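You operate a simulated robot arm through the tools that you are given. There is no shell and no other tool. Be economical: measure what you need, move in short steps, check, and stop when the job is done.

You run a simulated robot arm. Do the job below in one go: nothing can be reset, and whatever is moved stays where it is left.

JOB
Press the creases out of the red napkin.
Fine: wind the press back up and pull the tray out with the napkin on it; leave the other napkin alone.

It is judged by the outcome, as a careful person would: the job done as asked, and still so three seconds after it is handed in. It fails if anything else is knocked over, pushed out of place, dropped, spilled or broken. Flat cloth is picked up by pressing the open fingertips on it (5 to 10 N) and closing them slowly along it; thin cloth reads only 2 to 8 mm in the jaws.

ROBOT AND FRAMES
A 6-joint arm with a two-finger parallel gripper, fixed in place. Base frame: the origin is at the foot of the arm, x ahead of it, y to its left, z up; the work surface is at about z = 0.7. Lengths are in m, angles in rad, forces in N, time in s.
With the tool pointing down near the work surface it reaches from about 0.22 to 0.62 m from the base axis. Its first joint turns from -1.152 to 1.152 rad. Payload 2.7 kg.
The TCP is the grasp point between the finger pads, 0.023 m short of the fingertips. In the tool frame z runs along the fingers and y along their closing line. The gripper opens to 0.094 m. The fingers are 0.038 m wide and 0.01 m thick; the gripper's body (0.054 by 0.096 m) begins 0.039 m behind the TCP.
Orientation is told as [roll, pitch, yaw] about the base's x, y, z axes, in that order, counted from this pose: with the fingers straight down and closing along the base's y, the tool's x points along the base's -x, its y along +y and its z along -z.

CONTROLS
- The arm moves only by the tool drive_tool. Its argument "deltas" is a list of rows, each a list of 3 entries, a list of its own where there are three numbers: the turn, a rotation vector about the base's x, y, z in units of 6 degrees (1.0 is 6 degrees), then the shift along the base's x, y, z in units of 30 mm (1.0 is 30 mm), then the closure, from 0 (fully open) to 1 (shut). In form: [[[ax, ay, az], [tx, ty, tz], fingers], ...]. A call has 1 to 12 rows; each row shifts and turns the commanded pose from where the row before left it. A call with a number of a shift or a turn outside -1 to 1 is refused whole. Each row takes 0.2 s and may step no farther than 0.05 m and 0.15 rad from the row before; otherwise, or with a gripper value out of range, the whole call is refused. A pose out of reach is approached as far as the arm can. The call stops where the force on the tool passes 40 N (or 10 N more than at its start, if that is more) or the arm is blocked; 0.2 s more then pass. Each finger travels about 0.045 m/s and halts on what it meets, pressing with about 23 N; the grip force reading is that of the motor and also rises with nothing between the fingers. The clock runs only during rows and for 0.2 s after the last one: add rows that do not move to give the fingers time. It gives the time, the measured TCP pose, the force on the tool (base axes), the opening and the grip force at its end, in the units of the frame above (readings bear some noise), with the torque about the TCP (base axes, N m) and any sound that the robot's microphone picked up.
- Cameras (640 x 400 px; columns grow to the right, rows downward): "scene" is fixed at [0.0605, -0.4137, 1.3948]; the picture's right is [0.86, -0.51, 0.00], its down [-0.29, -0.49, -0.82] and it looks along [0.42, 0.71, -0.57] (base axes); focal length 342 px, centre (320, 200). "wrist" rides on the gripper at [0.086, 0.016, -0.075] in the tool frame; the picture's right is [-0.18, 0.98, 0.00], its down [-0.58, -0.11, -0.81] and it looks along [-0.79, -0.15, 0.59] (tool axes); focal length 243 px, centre (320, 200). There is no depth. A picture from a camera that has moved, and an enlarged one, comes with that camera's place and axes in the base frame and with its lens. The place of the scene camera against the robot may be out by one fixed shift of up to 0.025 m in any direction.
- get_image(camera): a new picture of that camera. No time passes.
- enlarge(camera, box): a new picture of the part [left, top, right, bottom] of that camera's present view, enlarged. No time passes.
- job_done(): hands the job in; it is judged then, once.

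Go step by step. Nothing tells you positions but the pictures and the camera data: compare them with the known pose of the tool, close in by small moves and look again before you grip or let go. The budget is 120 turns and 68 pictures, counting those below and the enlarged ones. Unless the task says otherwise, let go and move clear before handing in, and close with one line.

The tools are called after "Emit:" as name(argument=value, ...) on one line, values as JSON. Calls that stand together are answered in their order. drive_tool: Moves the arm, as the interface text tells. Its arguments: {"type":"object","properties":{"deltas":{"type":"array","items":{"type":"array"}}},"required":["deltas"]} The other tools are called the same way: get_image (camera) takes a picture; enlarge (camera, box) takes an enlarged picture of a part of a camera's view; job_done () hands the job in.

At the start:

```text
time: 0.0
ee_pos: [0.4087, 0.1664, 1.0938]
ee_rot: [-0.001, -0.001, -0.001]
contact_force: [-0.3, 0.9, 0.5]
ft_torque: [0.01, 0.02, 0.03]
opening: 0.0941
gripper_force: 0.0
```

scene: 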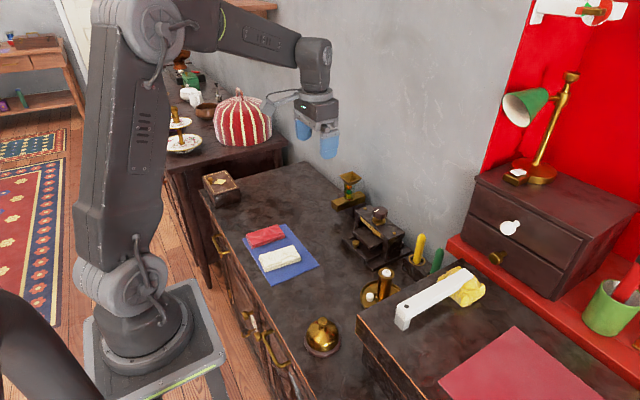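
wrist: 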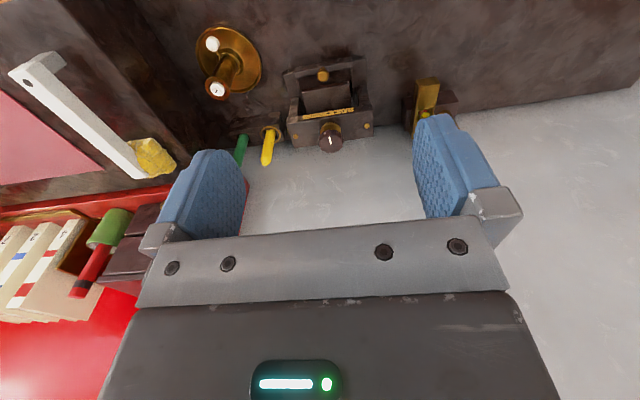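

I see a press with a knob on top, and red and white napkins on a blue cloth. I'll look closer at the press and napkins first.

Emit:
enlarge(camera="scene", box=[310, 160, 430, 290])

Emit:
enlarge(camera="scene", box=[190, 160, 350, 300])

Emit:
enlarge(camera="wrist", box=[180, 10, 480, 170])

```text
3.08 times, centred on (370, 225) of scene
camera zoom: at [0.0605, -0.4137, 1.3948], right [0.86, -0.51, 0.0], down [-0.29, -0.49, -0.82], along [0.42, 0.71, -0.57], focal length 1051 px, centre (166, 123)
```

zoom: 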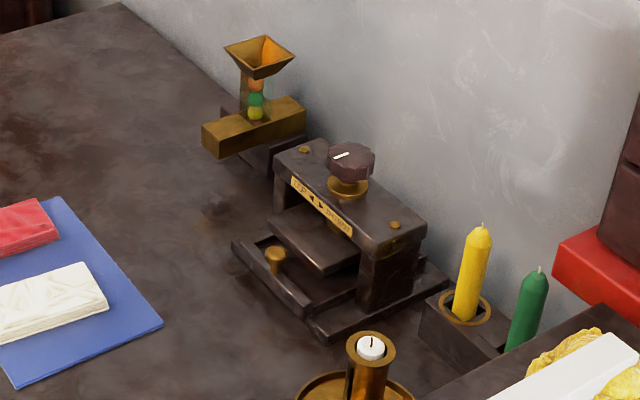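

```text
2.86 times, centred on (270, 230) of scene
camera zoom: at [0.0605, -0.4137, 1.3948], right [0.86, -0.51, 0.0], down [-0.29, -0.49, -0.82], along [0.42, 0.71, -0.57], focal length 976 px, centre (463, 114)
```

zoom: 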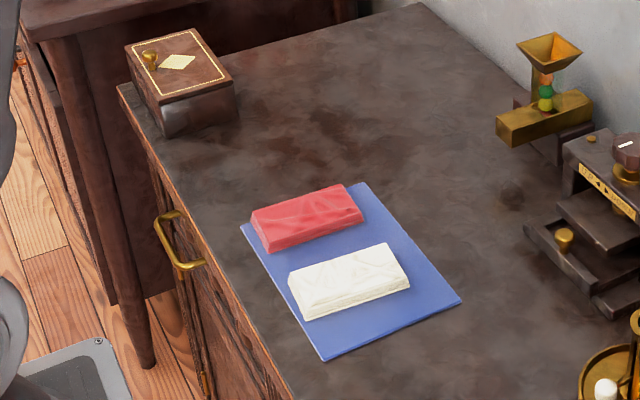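

```text
2.13 times, centred on (330, 90) of wrist
camera zoom: at [0.3207, 0.1833, 1.1674], right [0.18, 0.98, 0.0], down [0.58, -0.11, 0.81], along [0.79, -0.15, -0.59], focal length 518 px, centre (299, 435)
```

zoom: 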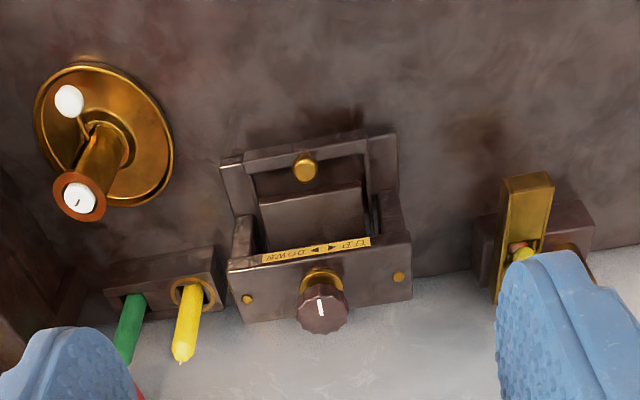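

The press faces the robot (-x side), with its tray knob around (0.53, 0.17) and turn knob around (0.59, 0.15). I'll move the wrist camera nearer to look at it.

Emit:
drive_tool(deltas=[[[0, 0, 0], [-0.8, 0.1, -0.9], 0], [[0, 0, 0], [-0.8, 0.1, -0.9], 0], [[0, 0, 0], [-0.8, 0.1, -0.9], 0], [[0, 0, 0], [-0.8, 0.1, -0.9], 0], [[0, 0, 0], [-0.4, 0, -0.9], 0]])

Emit:
get_image(camera="wrist")

```text
time: 1.2
ee_pos: [0.2985, 0.1771, 0.9593]
ee_rot: [0.0, 0.001, 0.001]
contact_force: [0.2, -0.4, 0.2]
ft_torque: [-0.03, 0.02, 0.05]
opening: 0.0943
gripper_force: 0.0
```

```text
62 pictures are left
camera wrist: at [0.2119, 0.1932, 1.033], right [0.18, 0.98, 0.0], down [0.58, -0.11, 0.81], along [0.79, -0.15, -0.59], focal length 243 px, centre (320, 200)
```

wrist: 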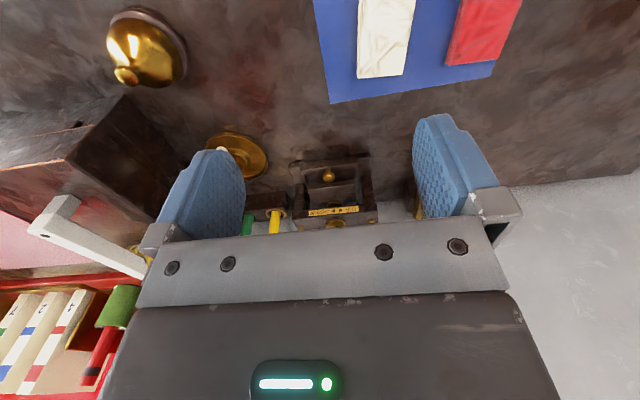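

Emit:
enlarge(camera="wrist", box=[270, 140, 400, 240])

Emit:
enlarge(camera="scene", box=[335, 195, 415, 275])

```text
4.00 times, centred on (335, 190) of wrist
camera zoom: at [0.2119, 0.1932, 1.033], right [0.18, 0.98, 0.0], down [0.58, -0.11, 0.81], along [0.79, -0.15, -0.59], focal length 970 px, centre (260, 240)
```

zoom: 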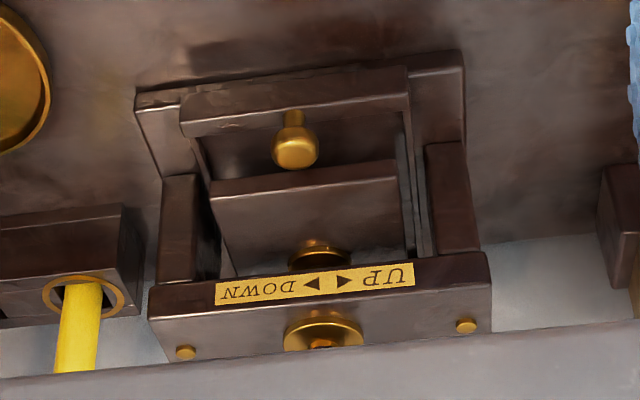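

```text
5.00 times, centred on (375, 235) of scene
camera zoom: at [0.0605, -0.4137, 1.3948], right [0.86, -0.51, 0.0], down [-0.29, -0.49, -0.82], along [0.42, 0.71, -0.57], focal length 1708 px, centre (45, 25)
```

zoom: 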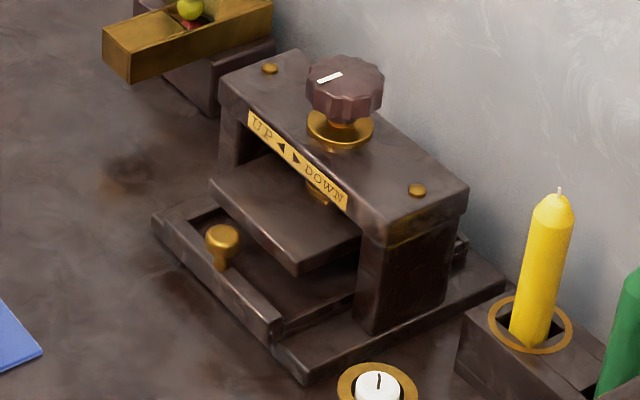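

The plate is up over an empty tray, whose knob stands on the front lip near (0.52, 0.15, 0.75). The UP/DOWN label shows the turn directions. I'll get nearer before grasping the tray knob.

Emit:
drive_tool(deltas=[[[0, 0, 0], [0.9, -0.2, -0.7], 0], [[0, 0, 0], [0.9, -0.2, -0.7], 0], [[0, 0, 0], [0.9, -0.2, -0.7], 0], [[0, 0, 0], [0.9, -0.2, -0.7], 0], [[0, 0, 0], [0.9, -0.1, -0.7], 0]])

Emit:
get_image(camera="wrist")

```text
time: 2.4
ee_pos: [0.4345, 0.1544, 0.8537]
ee_rot: [0.0, 0.0, 0.001]
contact_force: [0.5, 0.4, 0.0]
ft_torque: [0.01, 0.0, 0.01]
opening: 0.094
gripper_force: 0.2
```

```text
59 pictures are left
camera wrist: at [0.3468, 0.1707, 0.9276], right [0.18, 0.98, 0.0], down [0.58, -0.11, 0.81], along [0.79, -0.15, -0.59], focal length 243 px, centre (320, 200)
```

wrist: 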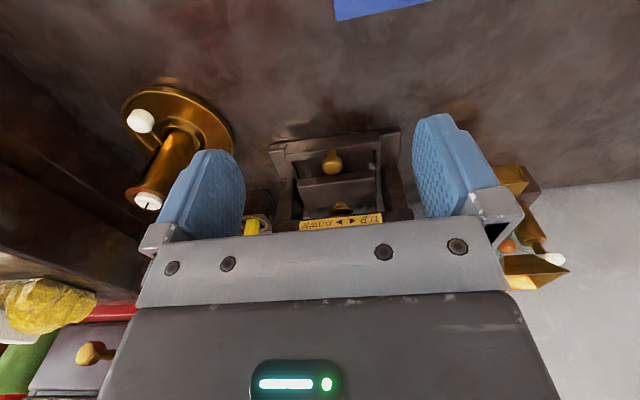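

Emit:
enlarge(camera="wrist", box=[260, 120, 420, 240])

```text
3.33 times, centred on (340, 180) of wrist
camera zoom: at [0.3468, 0.1707, 0.9276], right [0.18, 0.98, 0.0], down [0.58, -0.11, 0.81], along [0.79, -0.15, -0.59], focal length 809 px, centre (253, 267)
```

zoom: 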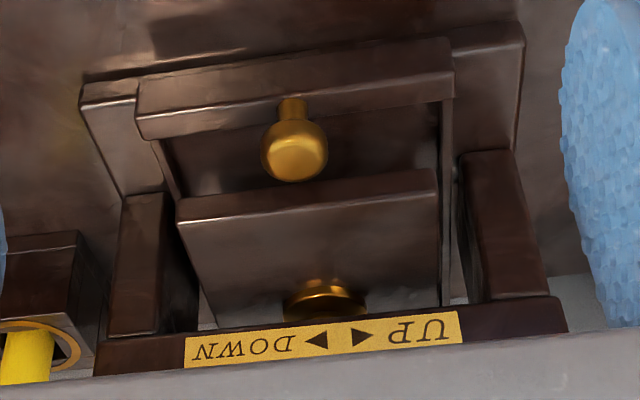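

The tray knob lies near (0.53, 0.15, 0.745). I'll come in front and above it, half-closed, then look again.

Emit:
drive_tool(deltas=[[[0, 0, 0], [0.8, -0.05, -0.6], 0.3], [[0, 0, 0], [0.8, -0.05, -0.6], 0.5], [[0, 0, 0], [0.7, -0.05, -0.5], 0.5], [[0, 0, 0], [0, 0, 0], 0.5]])

Emit:
get_image(camera="wrist")

Emit:
enlarge(camera="scene", box=[320, 170, 430, 270])

```text
time: 3.4
ee_pos: [0.5019, 0.1479, 0.8033]
ee_rot: [0.0, -0.001, 0.001]
contact_force: [0.5, -0.4, -0.3]
ft_torque: [-0.02, -0.02, 0.02]
opening: 0.047
gripper_force: 0.1
```

```text
57 pictures are left
camera wrist: at [0.4147, 0.1643, 0.8775], right [0.18, 0.98, 0.0], down [0.58, -0.11, 0.81], along [0.79, -0.15, -0.59], focal length 243 px, centre (320, 200)
```

wrist: 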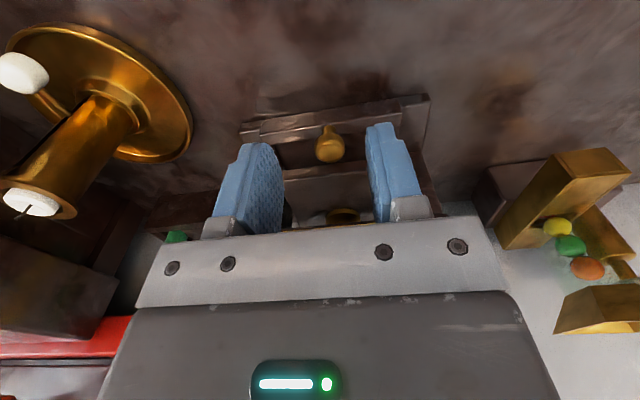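

```text
4.00 times, centred on (375, 220) of scene
camera zoom: at [0.0605, -0.4137, 1.3948], right [0.86, -0.51, 0.0], down [-0.29, -0.49, -0.82], along [0.42, 0.71, -0.57], focal length 1367 px, centre (100, 120)
```

zoom: 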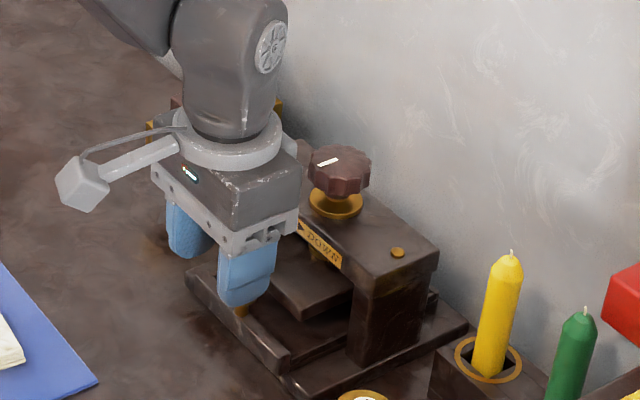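

The knob head triangulates to (0.523, 0.150, 0.753), with the plate edge behind it at about x=0.546. I'll lower onto it with the pads slightly forward of centre and close.

Emit:
drive_tool(deltas=[[[0, 0, 0], [0.33, 0.07, -0.5], 0.5], [[0, 0, 0], [0, 0, -0.5], 0.5], [[0, 0, 0], [0, 0, -0.35], 0.5], [[0, 0, 0], [0, 0, 0], 0.7], [[0, 0, 0], [0, 0, 0], 0.85], [[0, 0, 0], [0, 0, 0], 1], [[0, 0, 0], [0, 0, 0], 1]])

Emit:
get_image(camera="wrist")

```text
time: 5.0
ee_pos: [0.5141, 0.1509, 0.763]
ee_rot: [-0.002, -0.002, -0.001]
contact_force: [1.1, 1.3, -2.9]
ft_torque: [-0.19, -0.36, 0.02]
opening: 0.0203
gripper_force: 44.4
```

```text
55 pictures are left
camera wrist: at [0.4267, 0.1661, 0.8368], right [0.18, 0.98, 0.0], down [0.58, -0.11, 0.81], along [0.79, -0.15, -0.59], focal length 243 px, centre (320, 200)
```

wrist: 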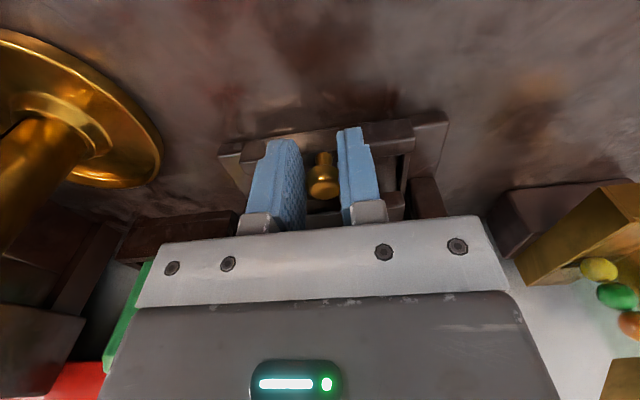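

The knob is gripped at 20 mm opening. I'll pull the tray toward -x.

Emit:
drive_tool(deltas=[[[0, 0, 0], [-0.33, 0, 0], 1], [[0, 0, 0], [-0.33, 0, 0], 1], [[0, 0, 0], [-0.33, 0, 0], 1], [[0, 0, 0], [-0.33, 0, 0], 1], [[0, 0, 0], [-0.33, 0, 0], 1], [[0, 0, 0], [-0.33, 0, 0], 1]])

Emit:
enlarge(camera="scene", box=[300, 170, 430, 290])

```text
time: 6.4
ee_pos: [0.4546, 0.1505, 0.7628]
ee_rot: [0.001, -0.001, 0.004]
contact_force: [0.0, 6.9, 4.0]
ft_torque: [-0.13, -0.81, 0.08]
opening: 0.0204
gripper_force: 44.7
```

```text
3.33 times, centred on (365, 230) of scene
camera zoom: at [0.0604, -0.4136, 1.3948], right [0.86, -0.51, 0.0], down [-0.29, -0.49, -0.82], along [0.42, 0.71, -0.57], focal length 1139 px, centre (170, 100)
```

zoom: 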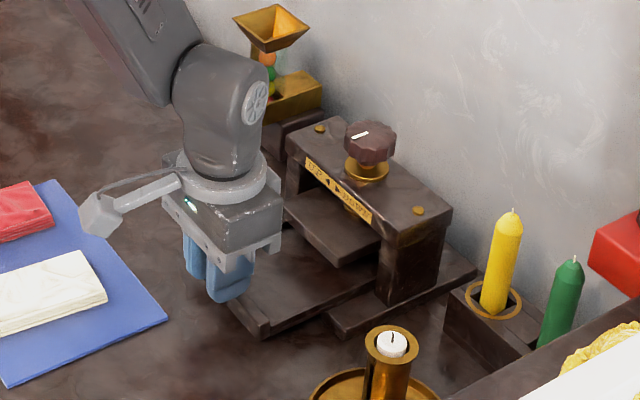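

The tray slid 6 cm with little force. I'll pull further in small steps to see if it has a stop.

Emit:
drive_tool(deltas=[[[0, 0, 0], [-0.25, 0, 0], 1], [[0, 0, 0], [-0.25, 0, 0], 1], [[0, 0, 0], [-0.25, 0, 0], 1], [[0, 0, 0], [0, 0, 0], 1]])

Emit:
enlarge(camera="scene", box=[300, 170, 430, 290])

Emit:
get_image(camera="wrist")

```text
time: 7.4
ee_pos: [0.4325, 0.1499, 0.7632]
ee_rot: [-0.001, -0.004, 0.0]
contact_force: [-0.7, 15.0, 5.4]
ft_torque: [-0.02, -0.77, 0.22]
opening: 0.0206
gripper_force: 45.4
```

```text
3.33 times, centred on (365, 230) of scene
camera zoom: at [0.0604, -0.4134, 1.3949], right [0.86, -0.51, 0.0], down [-0.29, -0.49, -0.82], along [0.42, 0.71, -0.57], focal length 1139 px, centre (170, 100)
```

zoom: 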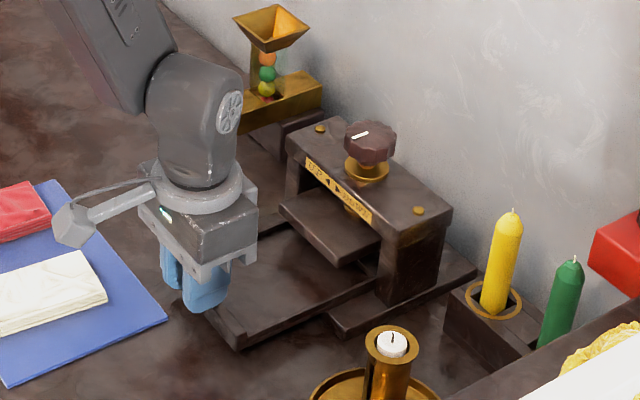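

```text
52 pictures are left
camera wrist: at [0.3448, 0.1661, 0.8367], right [0.18, 0.98, 0.0], down [0.58, -0.11, 0.81], along [0.79, -0.15, -0.59], focal length 243 px, centre (320, 200)
```

wrist: 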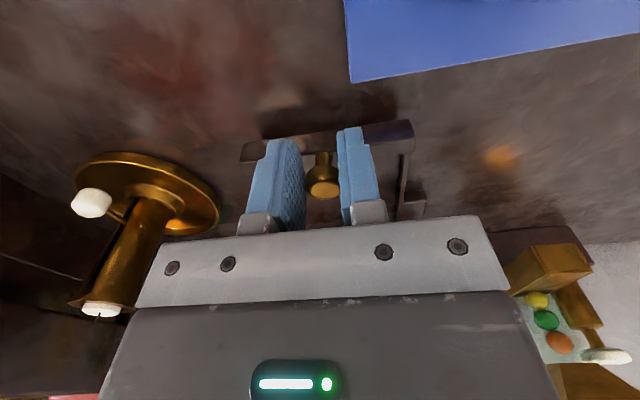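

The tray is about 8 cm out, and the sideways force shows its slide axis is slightly rotated. I'll give a little in +y and pull another 1 cm; the mat's corner is about 1.5 cm further on.

Emit:
drive_tool(deltas=[[[0, 0, 0], [0, 0.08, 0], 1], [[0, 0, 0], [-0.15, 0.03, 0], 1], [[0, 0, 0], [-0.15, 0.03, 0], 1], [[0, 0, 0], [0, 0, 0], 1]])

```text
time: 8.2
ee_pos: [0.4245, 0.15, 0.7634]
ee_rot: [-0.003, 0.003, -0.004]
contact_force: [0.1, -6.1, 4.0]
ft_torque: [0.16, -0.18, -0.04]
opening: 0.0205
gripper_force: 45.3
stopped in row 4: the force on the tool passed its limit at 43 N (the readings are from after the stop); the commanded pose is now the measured one
```

It reached a stop after about 9 cm of travel. I'll let go, lift clear and look at the open tray.

Emit:
drive_tool(deltas=[[[0, 0, 0], [0, 0, 0], 0.8], [[0, 0, 0], [0, 0, 0], 0.5], [[0, 0, 0], [0, 0, 0], 0.5], [[0, 0, 0], [0, 0, 0.9], 0.3], [[0, 0, 0], [-0.5, 0, 0.9], 0], [[0, 0, 0], [-0.9, 0, 0.9], 0], [[0, 0, 0], [-0.9, 0.3, 0.9], 0], [[0, 0, 0], [-0.9, 0.4, 0.9], 0]])

Emit:
get_image(camera="wrist")

Emit:
enlarge(camera="scene", box=[230, 170, 430, 300])

```text
time: 10.1
ee_pos: [0.3267, 0.1718, 0.8962]
ee_rot: [-0.004, 0.004, -0.006]
contact_force: [-1.2, 0.1, 0.4]
ft_torque: [-0.02, -0.03, 0.01]
opening: 0.094
gripper_force: 0.0
```

```text
51 pictures are left
camera wrist: at [0.2402, 0.1896, 0.9706], right [0.19, 0.98, 0.0], down [0.58, -0.11, 0.8], along [0.79, -0.15, -0.59], focal length 243 px, centre (320, 200)
```

wrist: 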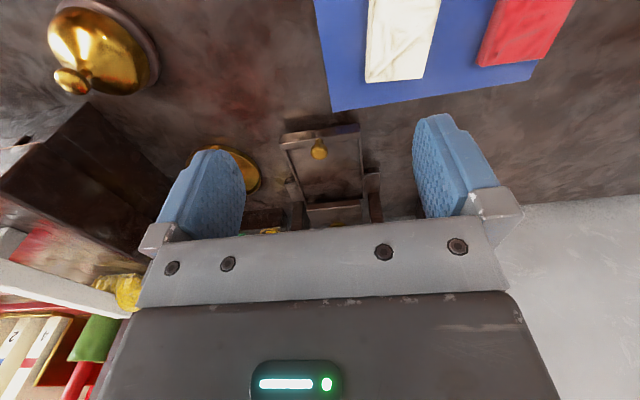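

```text
3.08 times, centred on (330, 235) of scene
camera zoom: at [0.0605, -0.4137, 1.3948], right [0.86, -0.51, 0.0], down [-0.29, -0.49, -0.82], along [0.42, 0.71, -0.57], focal length 1051 px, centre (289, 92)
```

zoom: 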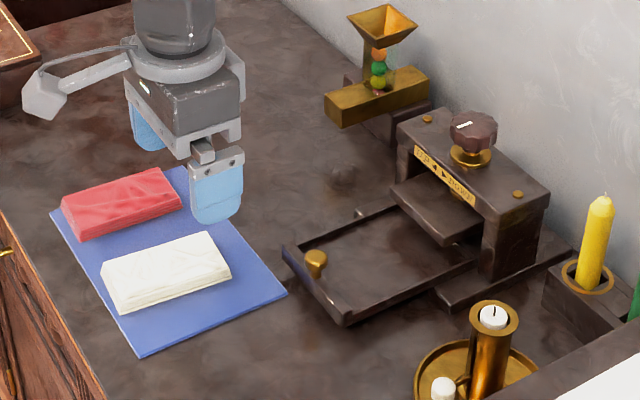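

The tray is fully out and the napkins are undisturbed. Next I'll move over toward the red napkin to measure it.

Emit:
drive_tool(deltas=[[[0, 0, 0], [-0.4, 0.9, 0], 0], [[0, 0, 0], [-0.4, 0.9, 0], 0], [[0, 0, 0], [-0.4, 0.9, -0.2], 0], [[0, 0, 0], [-0.4, 0.9, -0.3], 0], [[0, 0, 0], [-0.4, 0.9, -0.3], 0], [[0, 0, 0], [0, 0.8, -0.3], 0]])

Emit:
get_image(camera="wrist")

```text
time: 11.4
ee_pos: [0.2688, 0.3292, 0.8629]
ee_rot: [-0.003, 0.002, -0.006]
contact_force: [0.3, 0.4, -0.1]
ft_torque: [0.0, 0.04, 0.01]
opening: 0.094
gripper_force: 0.1
```

```text
49 pictures are left
camera wrist: at [0.1812, 0.3462, 0.9369], right [0.19, 0.98, 0.0], down [0.58, -0.11, 0.8], along [0.79, -0.15, -0.59], focal length 243 px, centre (320, 200)
```

wrist: 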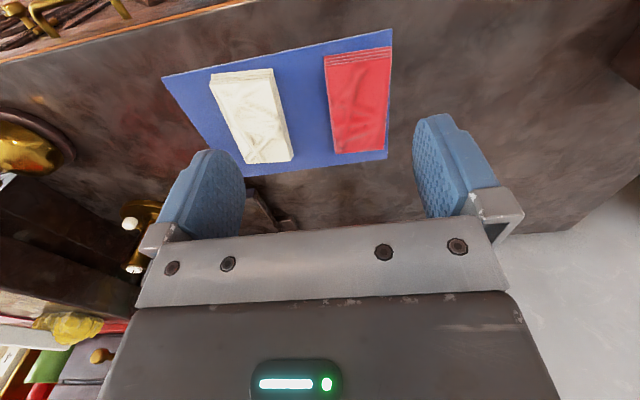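

Emit:
enlarge(camera="wrist", box=[150, 10, 420, 190])

```text
2.22 times, centred on (285, 100) of wrist
camera zoom: at [0.1812, 0.3462, 0.9369], right [0.19, 0.98, 0.0], down [0.58, -0.11, 0.8], along [0.79, -0.15, -0.59], focal length 539 px, centre (398, 422)
```

zoom: 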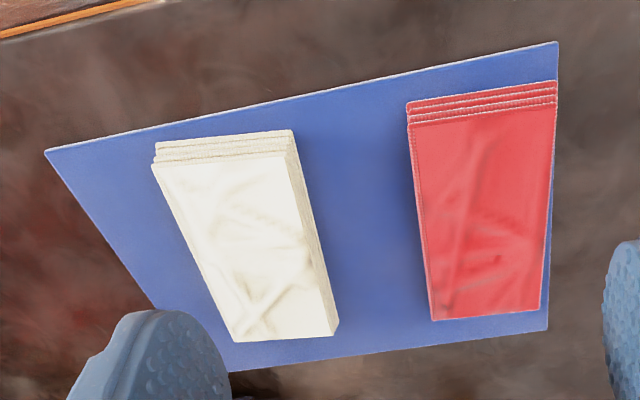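

The red napkin spans about x 0.282–0.384, y 0.330–0.386 (10 × 5.6 cm), long side along x, with 4.5 cm of clearance from the white one. Before grasping I'll measure the open tray from nearby.

Emit:
drive_tool(deltas=[[[0, 0, 0], [0.5, -0.9, 0.2], 0], [[0, 0, 0], [0.5, -0.9, 0.2], 0], [[0, 0, 0], [0.5, -0.9, 0], 0], [[0, 0, 0], [0.5, -0.9, 0], 0], [[0, 0, 0], [0.5, -0.9, 0], 0], [[0, 0, 0], [0.3, -0.9, 0], 0]])

Emit:
enlarge(camera="wrist", box=[230, 70, 430, 230])

```text
time: 12.8
ee_pos: [0.3518, 0.1676, 0.8761]
ee_rot: [-0.003, 0.004, -0.004]
contact_force: [-0.3, -0.1, -0.2]
ft_torque: [0.01, 0.0, 0.0]
opening: 0.094
gripper_force: 0.0
```

```text
2.50 times, centred on (330, 150) of wrist
camera zoom: at [0.2645, 0.1847, 0.9501], right [0.19, 0.98, 0.0], down [0.58, -0.11, 0.8], along [0.79, -0.15, -0.59], focal length 606 px, centre (295, 325)
```

zoom: 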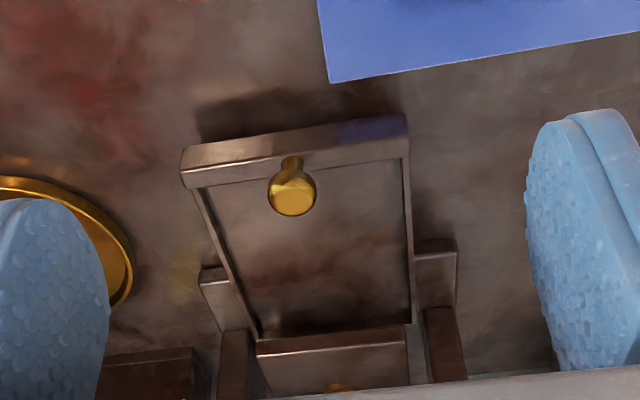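

The tray's inside spans about y 0.105–0.200 and x 0.442 to beyond the plate edge at 0.546, so the napkin fits lengthwise along x as it lies. I'll go above the red napkin with a small yaw match.

Emit:
drive_tool(deltas=[[[0, 0, -0.45], [-0.1, 0.95, 0], 0.1], [[0, 0, 0], [-0.1, 0.95, 0], 0.1], [[0, 0, 0], [-0.1, 0.95, -0.4], 0.1], [[0, 0, 0], [-0.1, 0.95, -0.5], 0.1], [[0, 0, 0], [-0.1, 0.95, -0.5], 0.1], [[0, 0, 0], [-0.1, 0.95, -0.5], 0.1], [[0, 0, 0], [0, 0.65, -0.4], 0.1]])

Emit:
get_image(camera="wrist")

```text
time: 14.4
ee_pos: [0.332, 0.3595, 0.8063]
ee_rot: [-0.006, 0.003, -0.051]
contact_force: [-0.1, -0.1, -0.1]
ft_torque: [0.0, -0.01, -0.02]
opening: 0.0844
gripper_force: 0.0
```

```text
46 pictures are left
camera wrist: at [0.2462, 0.3804, 0.8817], right [0.23, 0.97, 0.0], down [0.58, -0.14, 0.8], along [0.78, -0.19, -0.59], focal length 243 px, centre (320, 200)
```

wrist: 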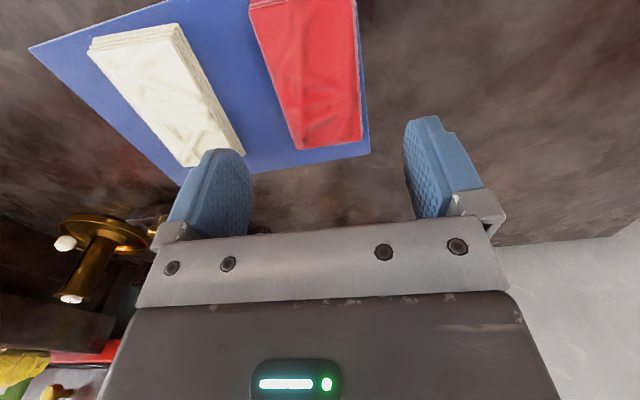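

Alignment looks right: the napkin is centred on about y 0.356. I'll descend straddling it.

Emit:
drive_tool(deltas=[[[0, 0, 0], [0, -0.06, -0.8], 0.1], [[0, 0, 0], [0, 0, -0.8], 0.1], [[0, 0, 0], [0, 0, -0.5], 0.1], [[0, 0, 0], [0, 0, -0.25], 0.1], [[0, 0, 0], [0, 0, 0], 0.1]])

Emit:
get_image(camera="wrist")

Emit:
enlarge(camera="scene", box=[220, 170, 340, 300])

```text
time: 15.7
ee_pos: [0.3346, 0.3563, 0.7348]
ee_rot: [-0.002, 0.003, -0.052]
contact_force: [-0.4, -0.5, 0.3]
ft_torque: [0.04, 0.01, 0.0]
opening: 0.0849
gripper_force: 0.1
```

```text
45 pictures are left
camera wrist: at [0.2468, 0.3781, 0.8095], right [0.23, 0.97, 0.0], down [0.58, -0.14, 0.8], along [0.78, -0.19, -0.59], focal length 243 px, centre (320, 200)
```

wrist: 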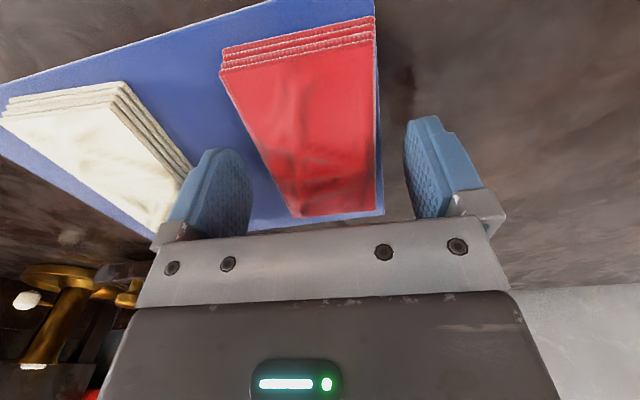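

```text
3.08 times, centred on (280, 235) of scene
camera zoom: at [0.0605, -0.4137, 1.3948], right [0.86, -0.51, 0.0], down [-0.29, -0.49, -0.82], along [0.42, 0.71, -0.57], focal length 1051 px, centre (443, 92)
```

zoom: 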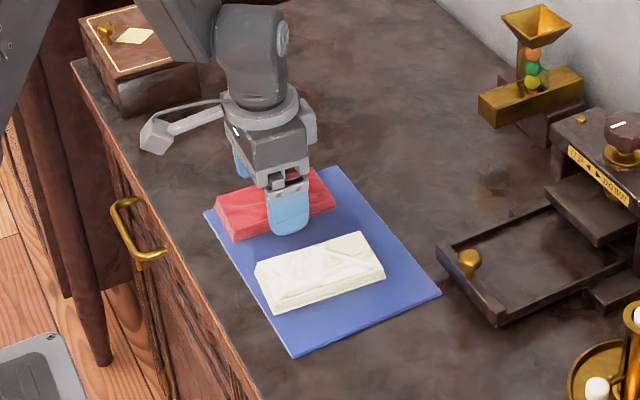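

The fingers straddle the napkin cleanly. I'll drop a few mm more and close slowly.

Emit:
drive_tool(deltas=[[[0, 0, 0], [0, 0, -0.15], 0.1], [[0, 0, 0], [0, 0, 0], 0.2], [[0, 0, 0], [0, 0, 0], 0.3], [[0, 0, 0], [0, 0, 0], 0.38], [[0, 0, 0], [0, 0, 0], 0.43], [[0, 0, 0], [0, 0, 0], 0.46], [[0, 0, 0], [0, 0, 0], 0.46]])

Emit:
get_image(camera="wrist")

```text
time: 17.2
ee_pos: [0.3336, 0.3588, 0.7338]
ee_rot: [-0.004, 0.005, -0.052]
contact_force: [-0.2, 0.3, 0.9]
ft_torque: [0.06, -0.01, 0.01]
opening: 0.0591
gripper_force: 22.9
```

```text
43 pictures are left
camera wrist: at [0.2474, 0.3783, 0.8065], right [0.23, 0.97, 0.0], down [0.58, -0.14, 0.8], along [0.78, -0.19, -0.59], focal length 243 px, centre (320, 200)
```

wrist: 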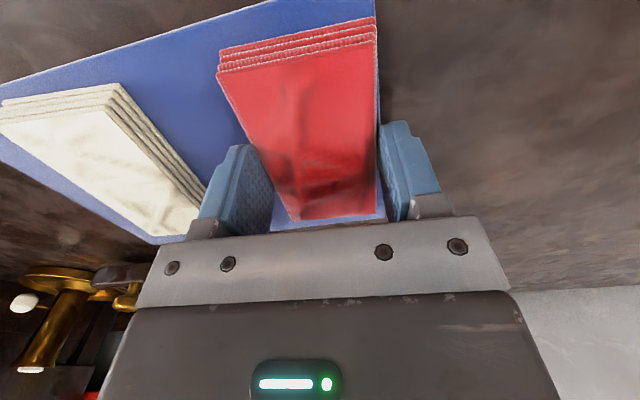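

The napkin is held at 59 mm like a firm block. I'll lift it and check.

Emit:
drive_tool(deltas=[[[0, 0, 0], [0, 0, 0], 0.55], [[0, 0, 0], [0, 0, 0.3], 0.55], [[0, 0, 0], [0, 0, 0.5], 0.55], [[0, 0, 0], [0, 0, 0.8], 0.55], [[0, 0, 0], [0, 0, 0.8], 0.55]])

Emit:
get_image(camera="wrist")

Emit:
enlarge(camera="scene", box=[220, 140, 360, 300])

```text
time: 18.4
ee_pos: [0.3338, 0.3586, 0.8049]
ee_rot: [-0.003, 0.004, -0.053]
contact_force: [0.2, -0.8, 0.8]
ft_torque: [-0.01, -0.02, 0.01]
opening: 0.0419
gripper_force: 0.0
```

```text
42 pictures are left
camera wrist: at [0.2478, 0.3798, 0.8795], right [0.23, 0.97, 0.0], down [0.58, -0.14, 0.8], along [0.78, -0.19, -0.59], focal length 243 px, centre (320, 200)
```

wrist: 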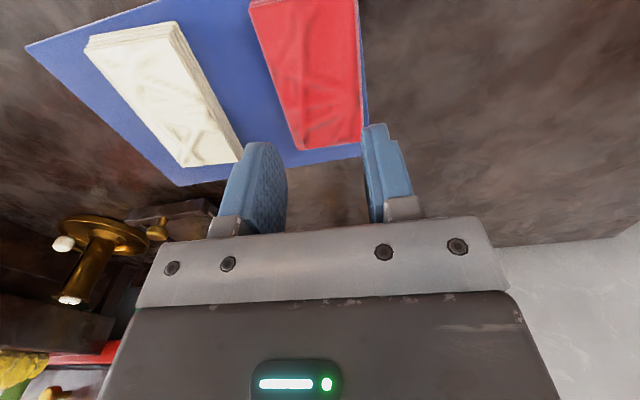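

```text
2.50 times, centred on (290, 220) of scene
camera zoom: at [0.0605, -0.4137, 1.3948], right [0.86, -0.51, 0.0], down [-0.29, -0.49, -0.82], along [0.42, 0.71, -0.57], focal length 854 px, centre (395, 150)
```

zoom: 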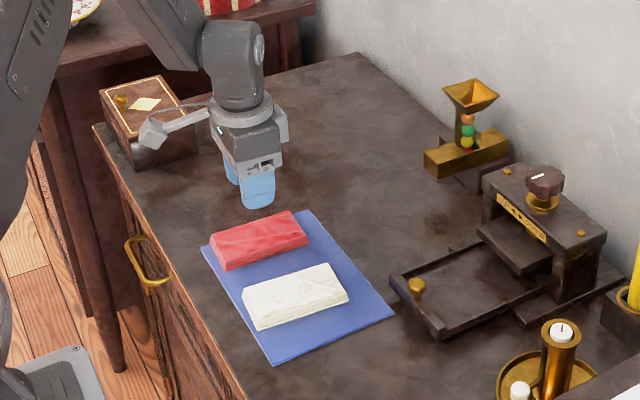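

The napkin slipped because the fingertips sat too high; it stayed in place. I'll reopen and go lower until the tips nearly touch the mat.

Emit:
drive_tool(deltas=[[[0, 0, 0], [0, -0.05, 0], 0.3], [[0, 0, 0], [0, 0, 0], 0.1], [[0, 0, 0], [0, 0, -0.8], 0.1], [[0, 0, 0], [0, 0, -0.8], 0.1], [[0, 0, 0], [0, 0, -0.7], 0.1], [[0, 0, 0], [0, 0, -0.1], 0.1], [[0, 0, 0], [0, 0, -0.1], 0.1], [[0, 0, 0], [0, 0, -0.1], 0.1], [[0, 0, 0], [0, 0, 0], 0.1]])

```text
time: 20.4
ee_pos: [0.3344, 0.3556, 0.7262]
ee_rot: [-0.002, 0.003, -0.053]
contact_force: [-2.0, -1.2, 6.2]
ft_torque: [-0.3, -0.06, -0.12]
opening: 0.0851
gripper_force: 0.7
```

The tips now touch the mat with 6 N at z 0.726. I'll ease up 1 mm, close and lift.

Emit:
drive_tool(deltas=[[[0, 0, 0], [0, 0, 0.04], 0.2], [[0, 0, 0], [0, 0, 0], 0.3], [[0, 0, 0], [0, 0, 0], 0.4], [[0, 0, 0], [0, 0, 0], 0.5], [[0, 0, 0], [0, 0, 0], 0.6], [[0, 0, 0], [0, 0, 0], 0.6], [[0, 0, 0], [0, 0, 0.1], 0.6], [[0, 0, 0], [0, 0, 0.2], 0.6]])

Emit:
get_image(camera="wrist")

```text
time: 22.2
ee_pos: [0.3347, 0.3561, 0.7362]
ee_rot: [-0.004, 0.005, -0.051]
contact_force: [0.3, -0.3, -1.2]
ft_torque: [0.02, 0.05, -0.03]
opening: 0.0589
gripper_force: 22.3
```

```text
40 pictures are left
camera wrist: at [0.2481, 0.377, 0.8109], right [0.23, 0.97, 0.0], down [0.58, -0.14, 0.8], along [0.78, -0.19, -0.59], focal length 243 px, centre (320, 200)
```

wrist: 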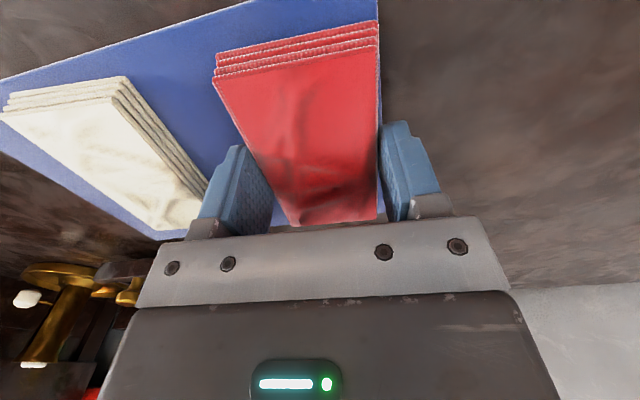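

It still reads 59 mm after the start of the lift. I'll continue lifting.

Emit:
drive_tool(deltas=[[[0, 0, 0], [0, 0, 0.4], 0.65], [[0, 0, 0], [0, 0, 0.6], 0.65], [[0, 0, 0], [0, 0, 0.7], 0.65], [[0, 0, 0], [0, 0, 0.6], 0.65]])

Emit:
enlarge(camera="scene", box=[220, 140, 360, 300])

```text
time: 23.2
ee_pos: [0.3341, 0.3551, 0.8059]
ee_rot: [-0.004, 0.002, -0.051]
contact_force: [-1.2, 0.8, -0.6]
ft_torque: [0.0, -0.03, 0.0]
opening: 0.059
gripper_force: 22.9
```

```text
2.50 times, centred on (290, 220) of scene
camera zoom: at [0.0605, -0.4137, 1.3948], right [0.86, -0.51, 0.0], down [-0.29, -0.49, -0.82], along [0.42, 0.71, -0.57], focal length 854 px, centre (395, 150)
```

zoom: 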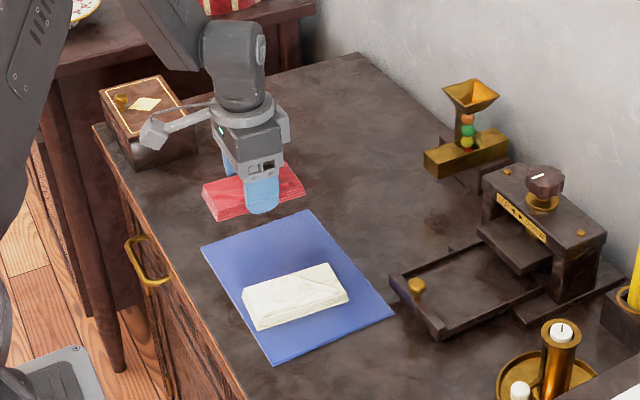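

The napkin is held firmly. I'll carry it over the tray.

Emit:
drive_tool(deltas=[[[0, 0, 0.2], [0.5, -0.85, 0.2], 0.65], [[0, 0, 0], [0.6, -0.85, 0], 0.65], [[0, 0, 0], [0.6, -0.85, 0], 0.65], [[0, 0, 0], [0.7, -0.85, 0], 0.65], [[0, 0, 0], [0.7, -0.85, 0], 0.65], [[0, 0, 0], [0.7, -0.85, 0], 0.65], [[0, 0, 0], [0.7, -0.85, 0], 0.65], [[0, 0, 0], [0.6, -0.85, 0], 0.65]])

Emit:
get_image(camera="wrist")

Emit:
enlarge(camera="scene", box=[300, 150, 430, 290])

```text
time: 25.1
ee_pos: [0.4841, 0.1468, 0.813]
ee_rot: [-0.005, 0.003, -0.03]
contact_force: [1.1, 0.1, -0.7]
ft_torque: [-0.02, -0.01, -0.02]
opening: 0.0592
gripper_force: 23.1
```

```text
38 pictures are left
camera wrist: at [0.3985, 0.1658, 0.8866], right [0.21, 0.98, 0.0], down [0.58, -0.12, 0.8], along [0.79, -0.17, -0.59], focal length 243 px, centre (320, 200)
```

wrist: 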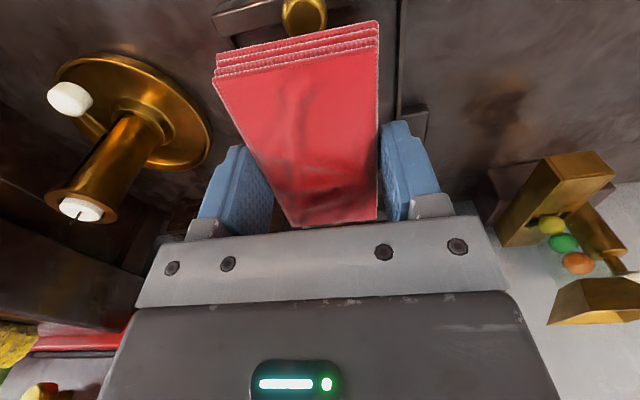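

```text
2.86 times, centred on (365, 220) of scene
camera zoom: at [0.0605, -0.4137, 1.3948], right [0.86, -0.51, 0.0], down [-0.29, -0.49, -0.82], along [0.42, 0.71, -0.57], focal length 976 px, centre (191, 143)
```

zoom: 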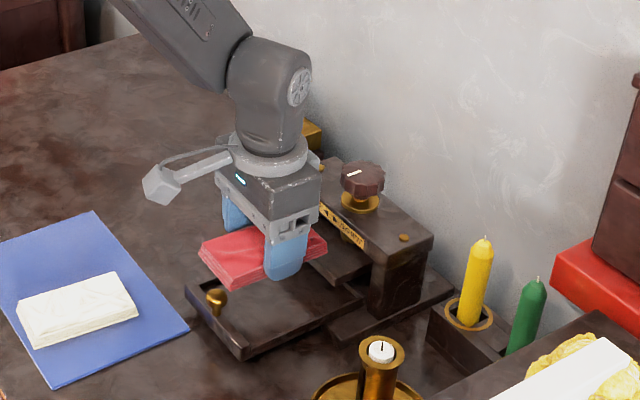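

The napkin (10.3 cm) would foul either the tray knob head or the plate edge if lowered flat, so I'll tilt its far end down about 22°, slip that end under the plate, then level it. First I'll tilt at height.

Emit:
drive_tool(deltas=[[[0, 0.95, 0], [0, 0.17, 0], 0.65], [[0, 0.95, 0], [0, 0, 0], 0.65], [[0, 0.95, 0], [0, 0, 0], 0.65], [[0, 0.85, 0], [0, 0, -0.3], 0.65], [[0, 0, 0], [0, 0, -0.4], 0.65]])

Emit:
get_image(camera="wrist")

Emit:
enlarge(camera="scene", box=[320, 160, 430, 270])

```text
time: 26.2
ee_pos: [0.4869, 0.1562, 0.7931]
ee_rot: [-0.016, 0.392, -0.033]
contact_force: [0.8, 0.0, -0.8]
ft_torque: [0.0, 0.0, -0.02]
opening: 0.0589
gripper_force: 22.6
```

```text
36 pictures are left
camera wrist: at [0.4345, 0.1749, 0.8928], right [0.2, 0.98, -0.08], down [0.84, -0.12, 0.53], along [0.5, -0.17, -0.85], focal length 243 px, centre (320, 200)
```

wrist: 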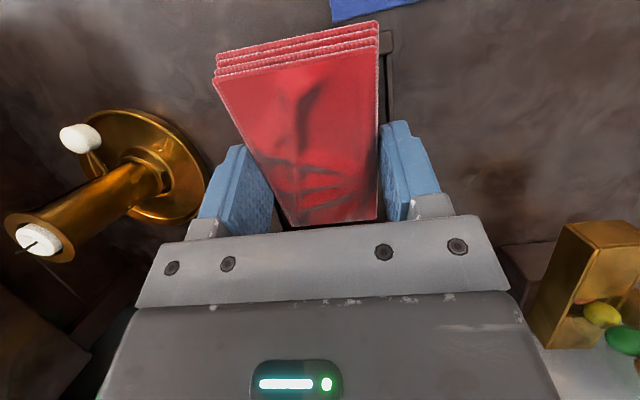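

```text
3.64 times, centred on (375, 215) of scene
camera zoom: at [0.0605, -0.4137, 1.3948], right [0.86, -0.51, 0.0], down [-0.29, -0.49, -0.82], along [0.42, 0.71, -0.57], focal length 1242 px, centre (120, 146)
```

zoom: 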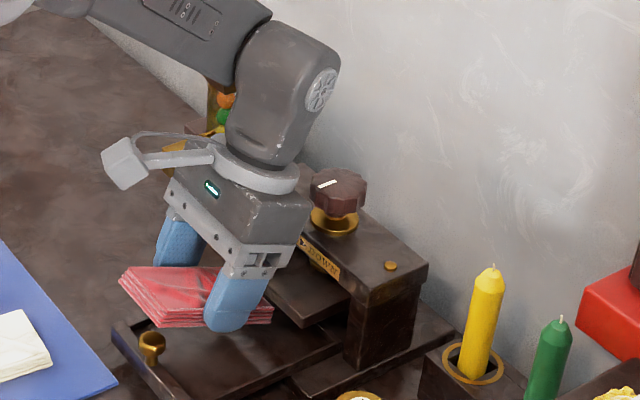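

The tilt looks right and clears the turn knob. I'll lower to put the far end just below plate level.

Emit:
drive_tool(deltas=[[[0, 0, 0], [0, -0.13, -0.4], 0.65], [[0, 0, 0], [0, 0, -0.4], 0.65], [[0, 0, 0], [0, 0, 0], 0.65]])

Emit:
enlarge(camera="scene", box=[320, 180, 410, 270])

```text
time: 27.1
ee_pos: [0.4849, 0.1517, 0.7686]
ee_rot: [-0.014, 0.389, -0.033]
contact_force: [-0.5, -0.7, 3.2]
ft_torque: [0.01, 0.14, 0.05]
opening: 0.0591
gripper_force: 22.9
```

```text
4.44 times, centred on (365, 225) of scene
camera zoom: at [0.0605, -0.4138, 1.3948], right [0.86, -0.51, 0.0], down [-0.29, -0.49, -0.82], along [0.42, 0.71, -0.57], focal length 1518 px, centre (120, 89)
```

zoom: 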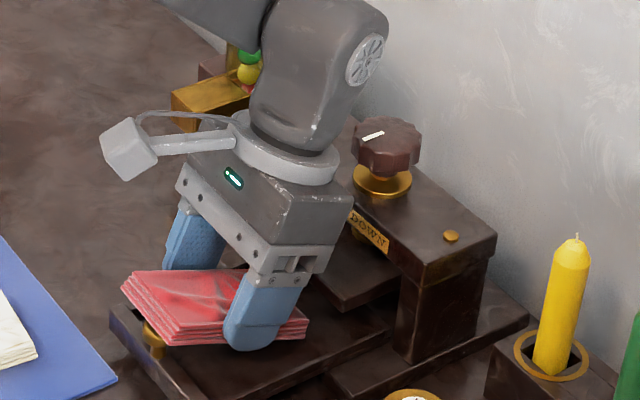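

The near end is just touching the knob head's top. I'll slide forward so the far end goes under the plate and the near end clears the knob.

Emit:
drive_tool(deltas=[[[0, 0, 0], [0.2, 0, 0.03], 0.65], [[0, 0, 0], [0.2, 0, 0], 0.65], [[0, 0, 0], [0.2, 0, 0], 0.65], [[0, 0, 0], [0, 0, 0], 0.65]])

Emit:
enlarge(camera="scene", box=[320, 180, 410, 270])

Emit:
get_image(camera="wrist")

```text
time: 28.1
ee_pos: [0.5032, 0.1521, 0.7657]
ee_rot: [-0.016, 0.393, -0.032]
contact_force: [0.8, 0.6, -1.1]
ft_torque: [0.02, 0.01, 0.05]
opening: 0.0592
gripper_force: 23.3
```

```text
4.44 times, centred on (365, 225) of scene
camera zoom: at [0.0605, -0.4137, 1.3948], right [0.86, -0.51, 0.0], down [-0.29, -0.49, -0.82], along [0.42, 0.71, -0.57], focal length 1518 px, centre (120, 89)
```

zoom: 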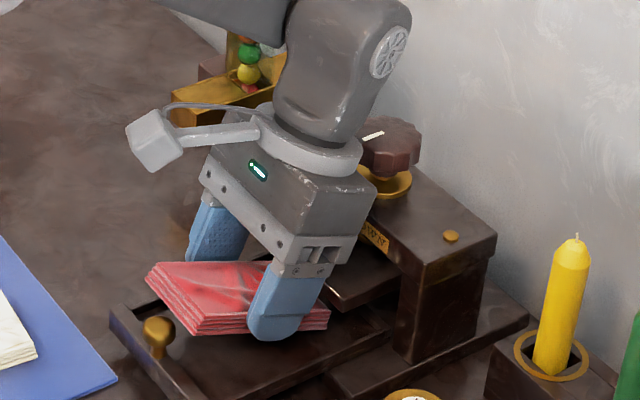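

```text
32 pictures are left
camera wrist: at [0.4517, 0.1716, 0.8676], right [0.2, 0.98, -0.08], down [0.84, -0.12, 0.53], along [0.5, -0.17, -0.85], focal length 243 px, centre (320, 200)
```

wrist: 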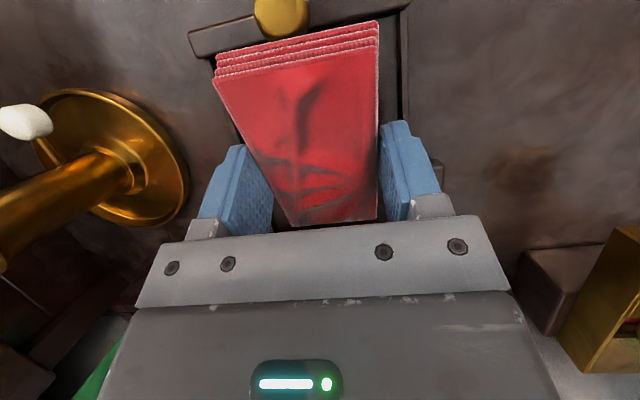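

No contact now: the near end clears the knob and the far end is at the plate edge. I'll level gradually while keeping the far end low.

Emit:
drive_tool(deltas=[[[0, -0.5, 0], [0.03, 0, -0.1], 0.65], [[0, -0.5, 0], [0.03, 0, -0.1], 0.65], [[0, -0.5, 0], [0, 0, -0.1], 0.65], [[0, 0, 0], [0, 0, 0], 0.65]])

Emit:
enlarge(camera="scene", box=[320, 180, 410, 270])

```text
time: 29.1
ee_pos: [0.5063, 0.1542, 0.7579]
ee_rot: [-0.009, 0.233, -0.032]
contact_force: [-0.2, 1.3, 0.2]
ft_torque: [0.05, -0.04, 0.01]
opening: 0.059
gripper_force: 23.4
```

```text
4.44 times, centred on (365, 225) of scene
camera zoom: at [0.0605, -0.4137, 1.3948], right [0.86, -0.51, 0.0], down [-0.29, -0.49, -0.82], along [0.42, 0.71, -0.57], focal length 1518 px, centre (120, 89)
```

zoom: 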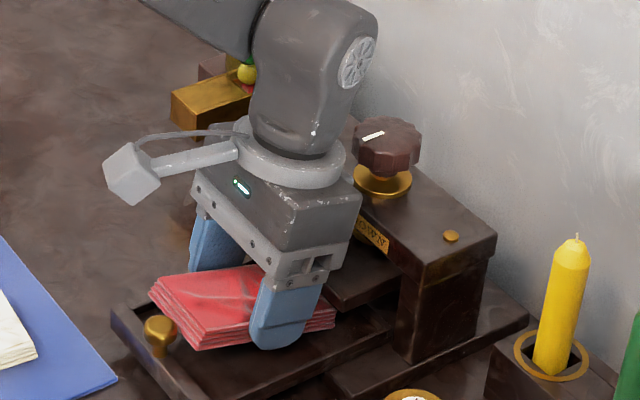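

Going well, no contact. I'll finish levelling, then lower until it touches the tray floor.

Emit:
drive_tool(deltas=[[[0, -0.75, 0], [0, 0, -0.13], 0.65], [[0, -0.75, 0], [0, 0, -0.12], 0.65], [[0, -0.7, 0], [0, 0, -0.1], 0.65], [[0, 0, 0], [0, 0, 0], 0.65]])

Emit:
drive_tool(deltas=[[[0, 0, 0], [0, 0, -0.1], 0.65], [[0, 0, 0], [0, 0, -0.1], 0.65], [[0, 0, 0], [0, 0, 0], 0.65]])

Emit:
get_image(camera="wrist")

```text
time: 30.1
ee_pos: [0.5066, 0.1537, 0.7492]
ee_rot: [-0.004, 0.001, -0.031]
contact_force: [-0.9, -0.3, -0.2]
ft_torque: [0.0, 0.01, -0.01]
opening: 0.0592
gripper_force: 23.2
```

```text
time: 30.9
ee_pos: [0.5079, 0.1514, 0.7435]
ee_rot: [-0.002, -0.002, -0.028]
contact_force: [0.5, 0.7, 12.1]
ft_torque: [0.03, -0.77, -0.01]
opening: 0.059
gripper_force: 23.5
```

```text
30 pictures are left
camera wrist: at [0.4211, 0.1714, 0.8173], right [0.21, 0.98, 0.0], down [0.58, -0.13, 0.81], along [0.79, -0.17, -0.59], focal length 243 px, centre (320, 200)
```

wrist: 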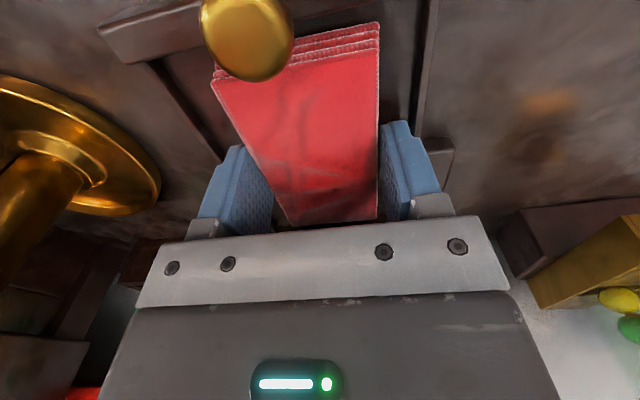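

Contact at z 0.7435, but the torque says it's at the far end, possibly the tray's rear wall. I'll lift slightly, back off 8 mm and lower again.

Emit:
drive_tool(deltas=[[[0, 0, 0], [0, 0, 0.17], 0.65], [[0, 0, 0], [-0.27, 0, 0], 0.65], [[0, 0, 0], [0, 0, -0.1], 0.65], [[0, 0, 0], [0, 0, -0.07], 0.65], [[0, 0, 0], [0, 0, 0], 0.65]])

```text
time: 32.0
ee_pos: [0.4999, 0.1539, 0.7424]
ee_rot: [-0.001, -0.002, -0.03]
contact_force: [-0.2, -3.9, 11.6]
ft_torque: [-0.09, -0.76, -0.16]
opening: 0.0592
gripper_force: 22.9
```

Same reading, so it's resting on the tray floor. I'll open just a little (the tray walls are close), then lift out.

Emit:
drive_tool(deltas=[[[0, 0, 0], [0, 0, 0.05], 0.5], [[0, 0, 0], [0, 0, 0], 0.4], [[0, 0, 0], [0, 0, 0], 0.31], [[0, 0, 0], [0, 0, 0], 0.31], [[0, 0, 0], [0, 0, 0.3], 0.31], [[0, 0, 0], [0, 0, 0.5], 0.31], [[0, 0, 0], [-0.3, 0, 0.8], 0.31], [[0, 0, 0], [-0.9, 0, 0.8], 0.31], [[0, 0, 0], [-0.9, 0, 0.8], 0.31], [[0, 0, 0], [-0.9, 0, 0.4], 0.31]])

Emit:
get_image(camera="wrist")

Emit:
enlarge(camera="scene", box=[310, 170, 420, 280])

```text
time: 34.2
ee_pos: [0.4078, 0.1508, 0.8495]
ee_rot: [-0.003, 0.003, -0.031]
contact_force: [1.1, 0.0, 0.7]
ft_torque: [0.01, 0.01, 0.01]
opening: 0.065
gripper_force: 0.0
```

```text
29 pictures are left
camera wrist: at [0.3213, 0.1708, 0.9235], right [0.21, 0.98, 0.0], down [0.58, -0.12, 0.8], along [0.79, -0.17, -0.59], focal length 243 px, centre (320, 200)
```

wrist: 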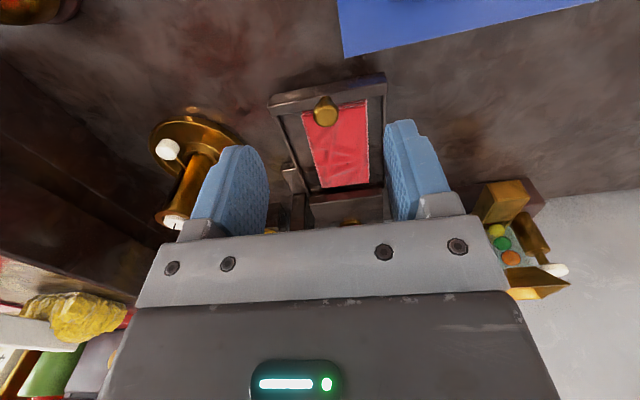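

```text
3.64 times, centred on (365, 225) of scene
camera zoom: at [0.0605, -0.4137, 1.3948], right [0.86, -0.51, 0.0], down [-0.29, -0.49, -0.82], along [0.42, 0.71, -0.57], focal length 1242 px, centre (156, 109)
```

zoom: 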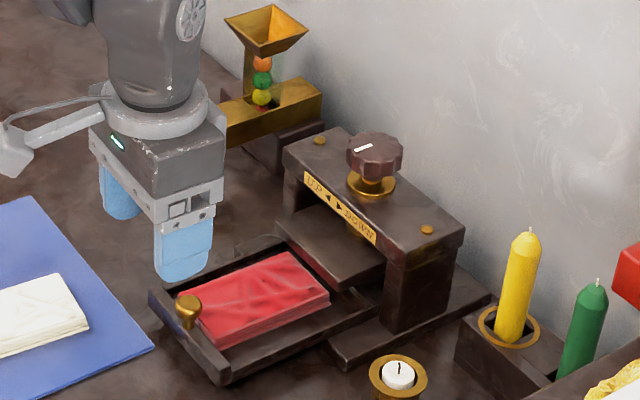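

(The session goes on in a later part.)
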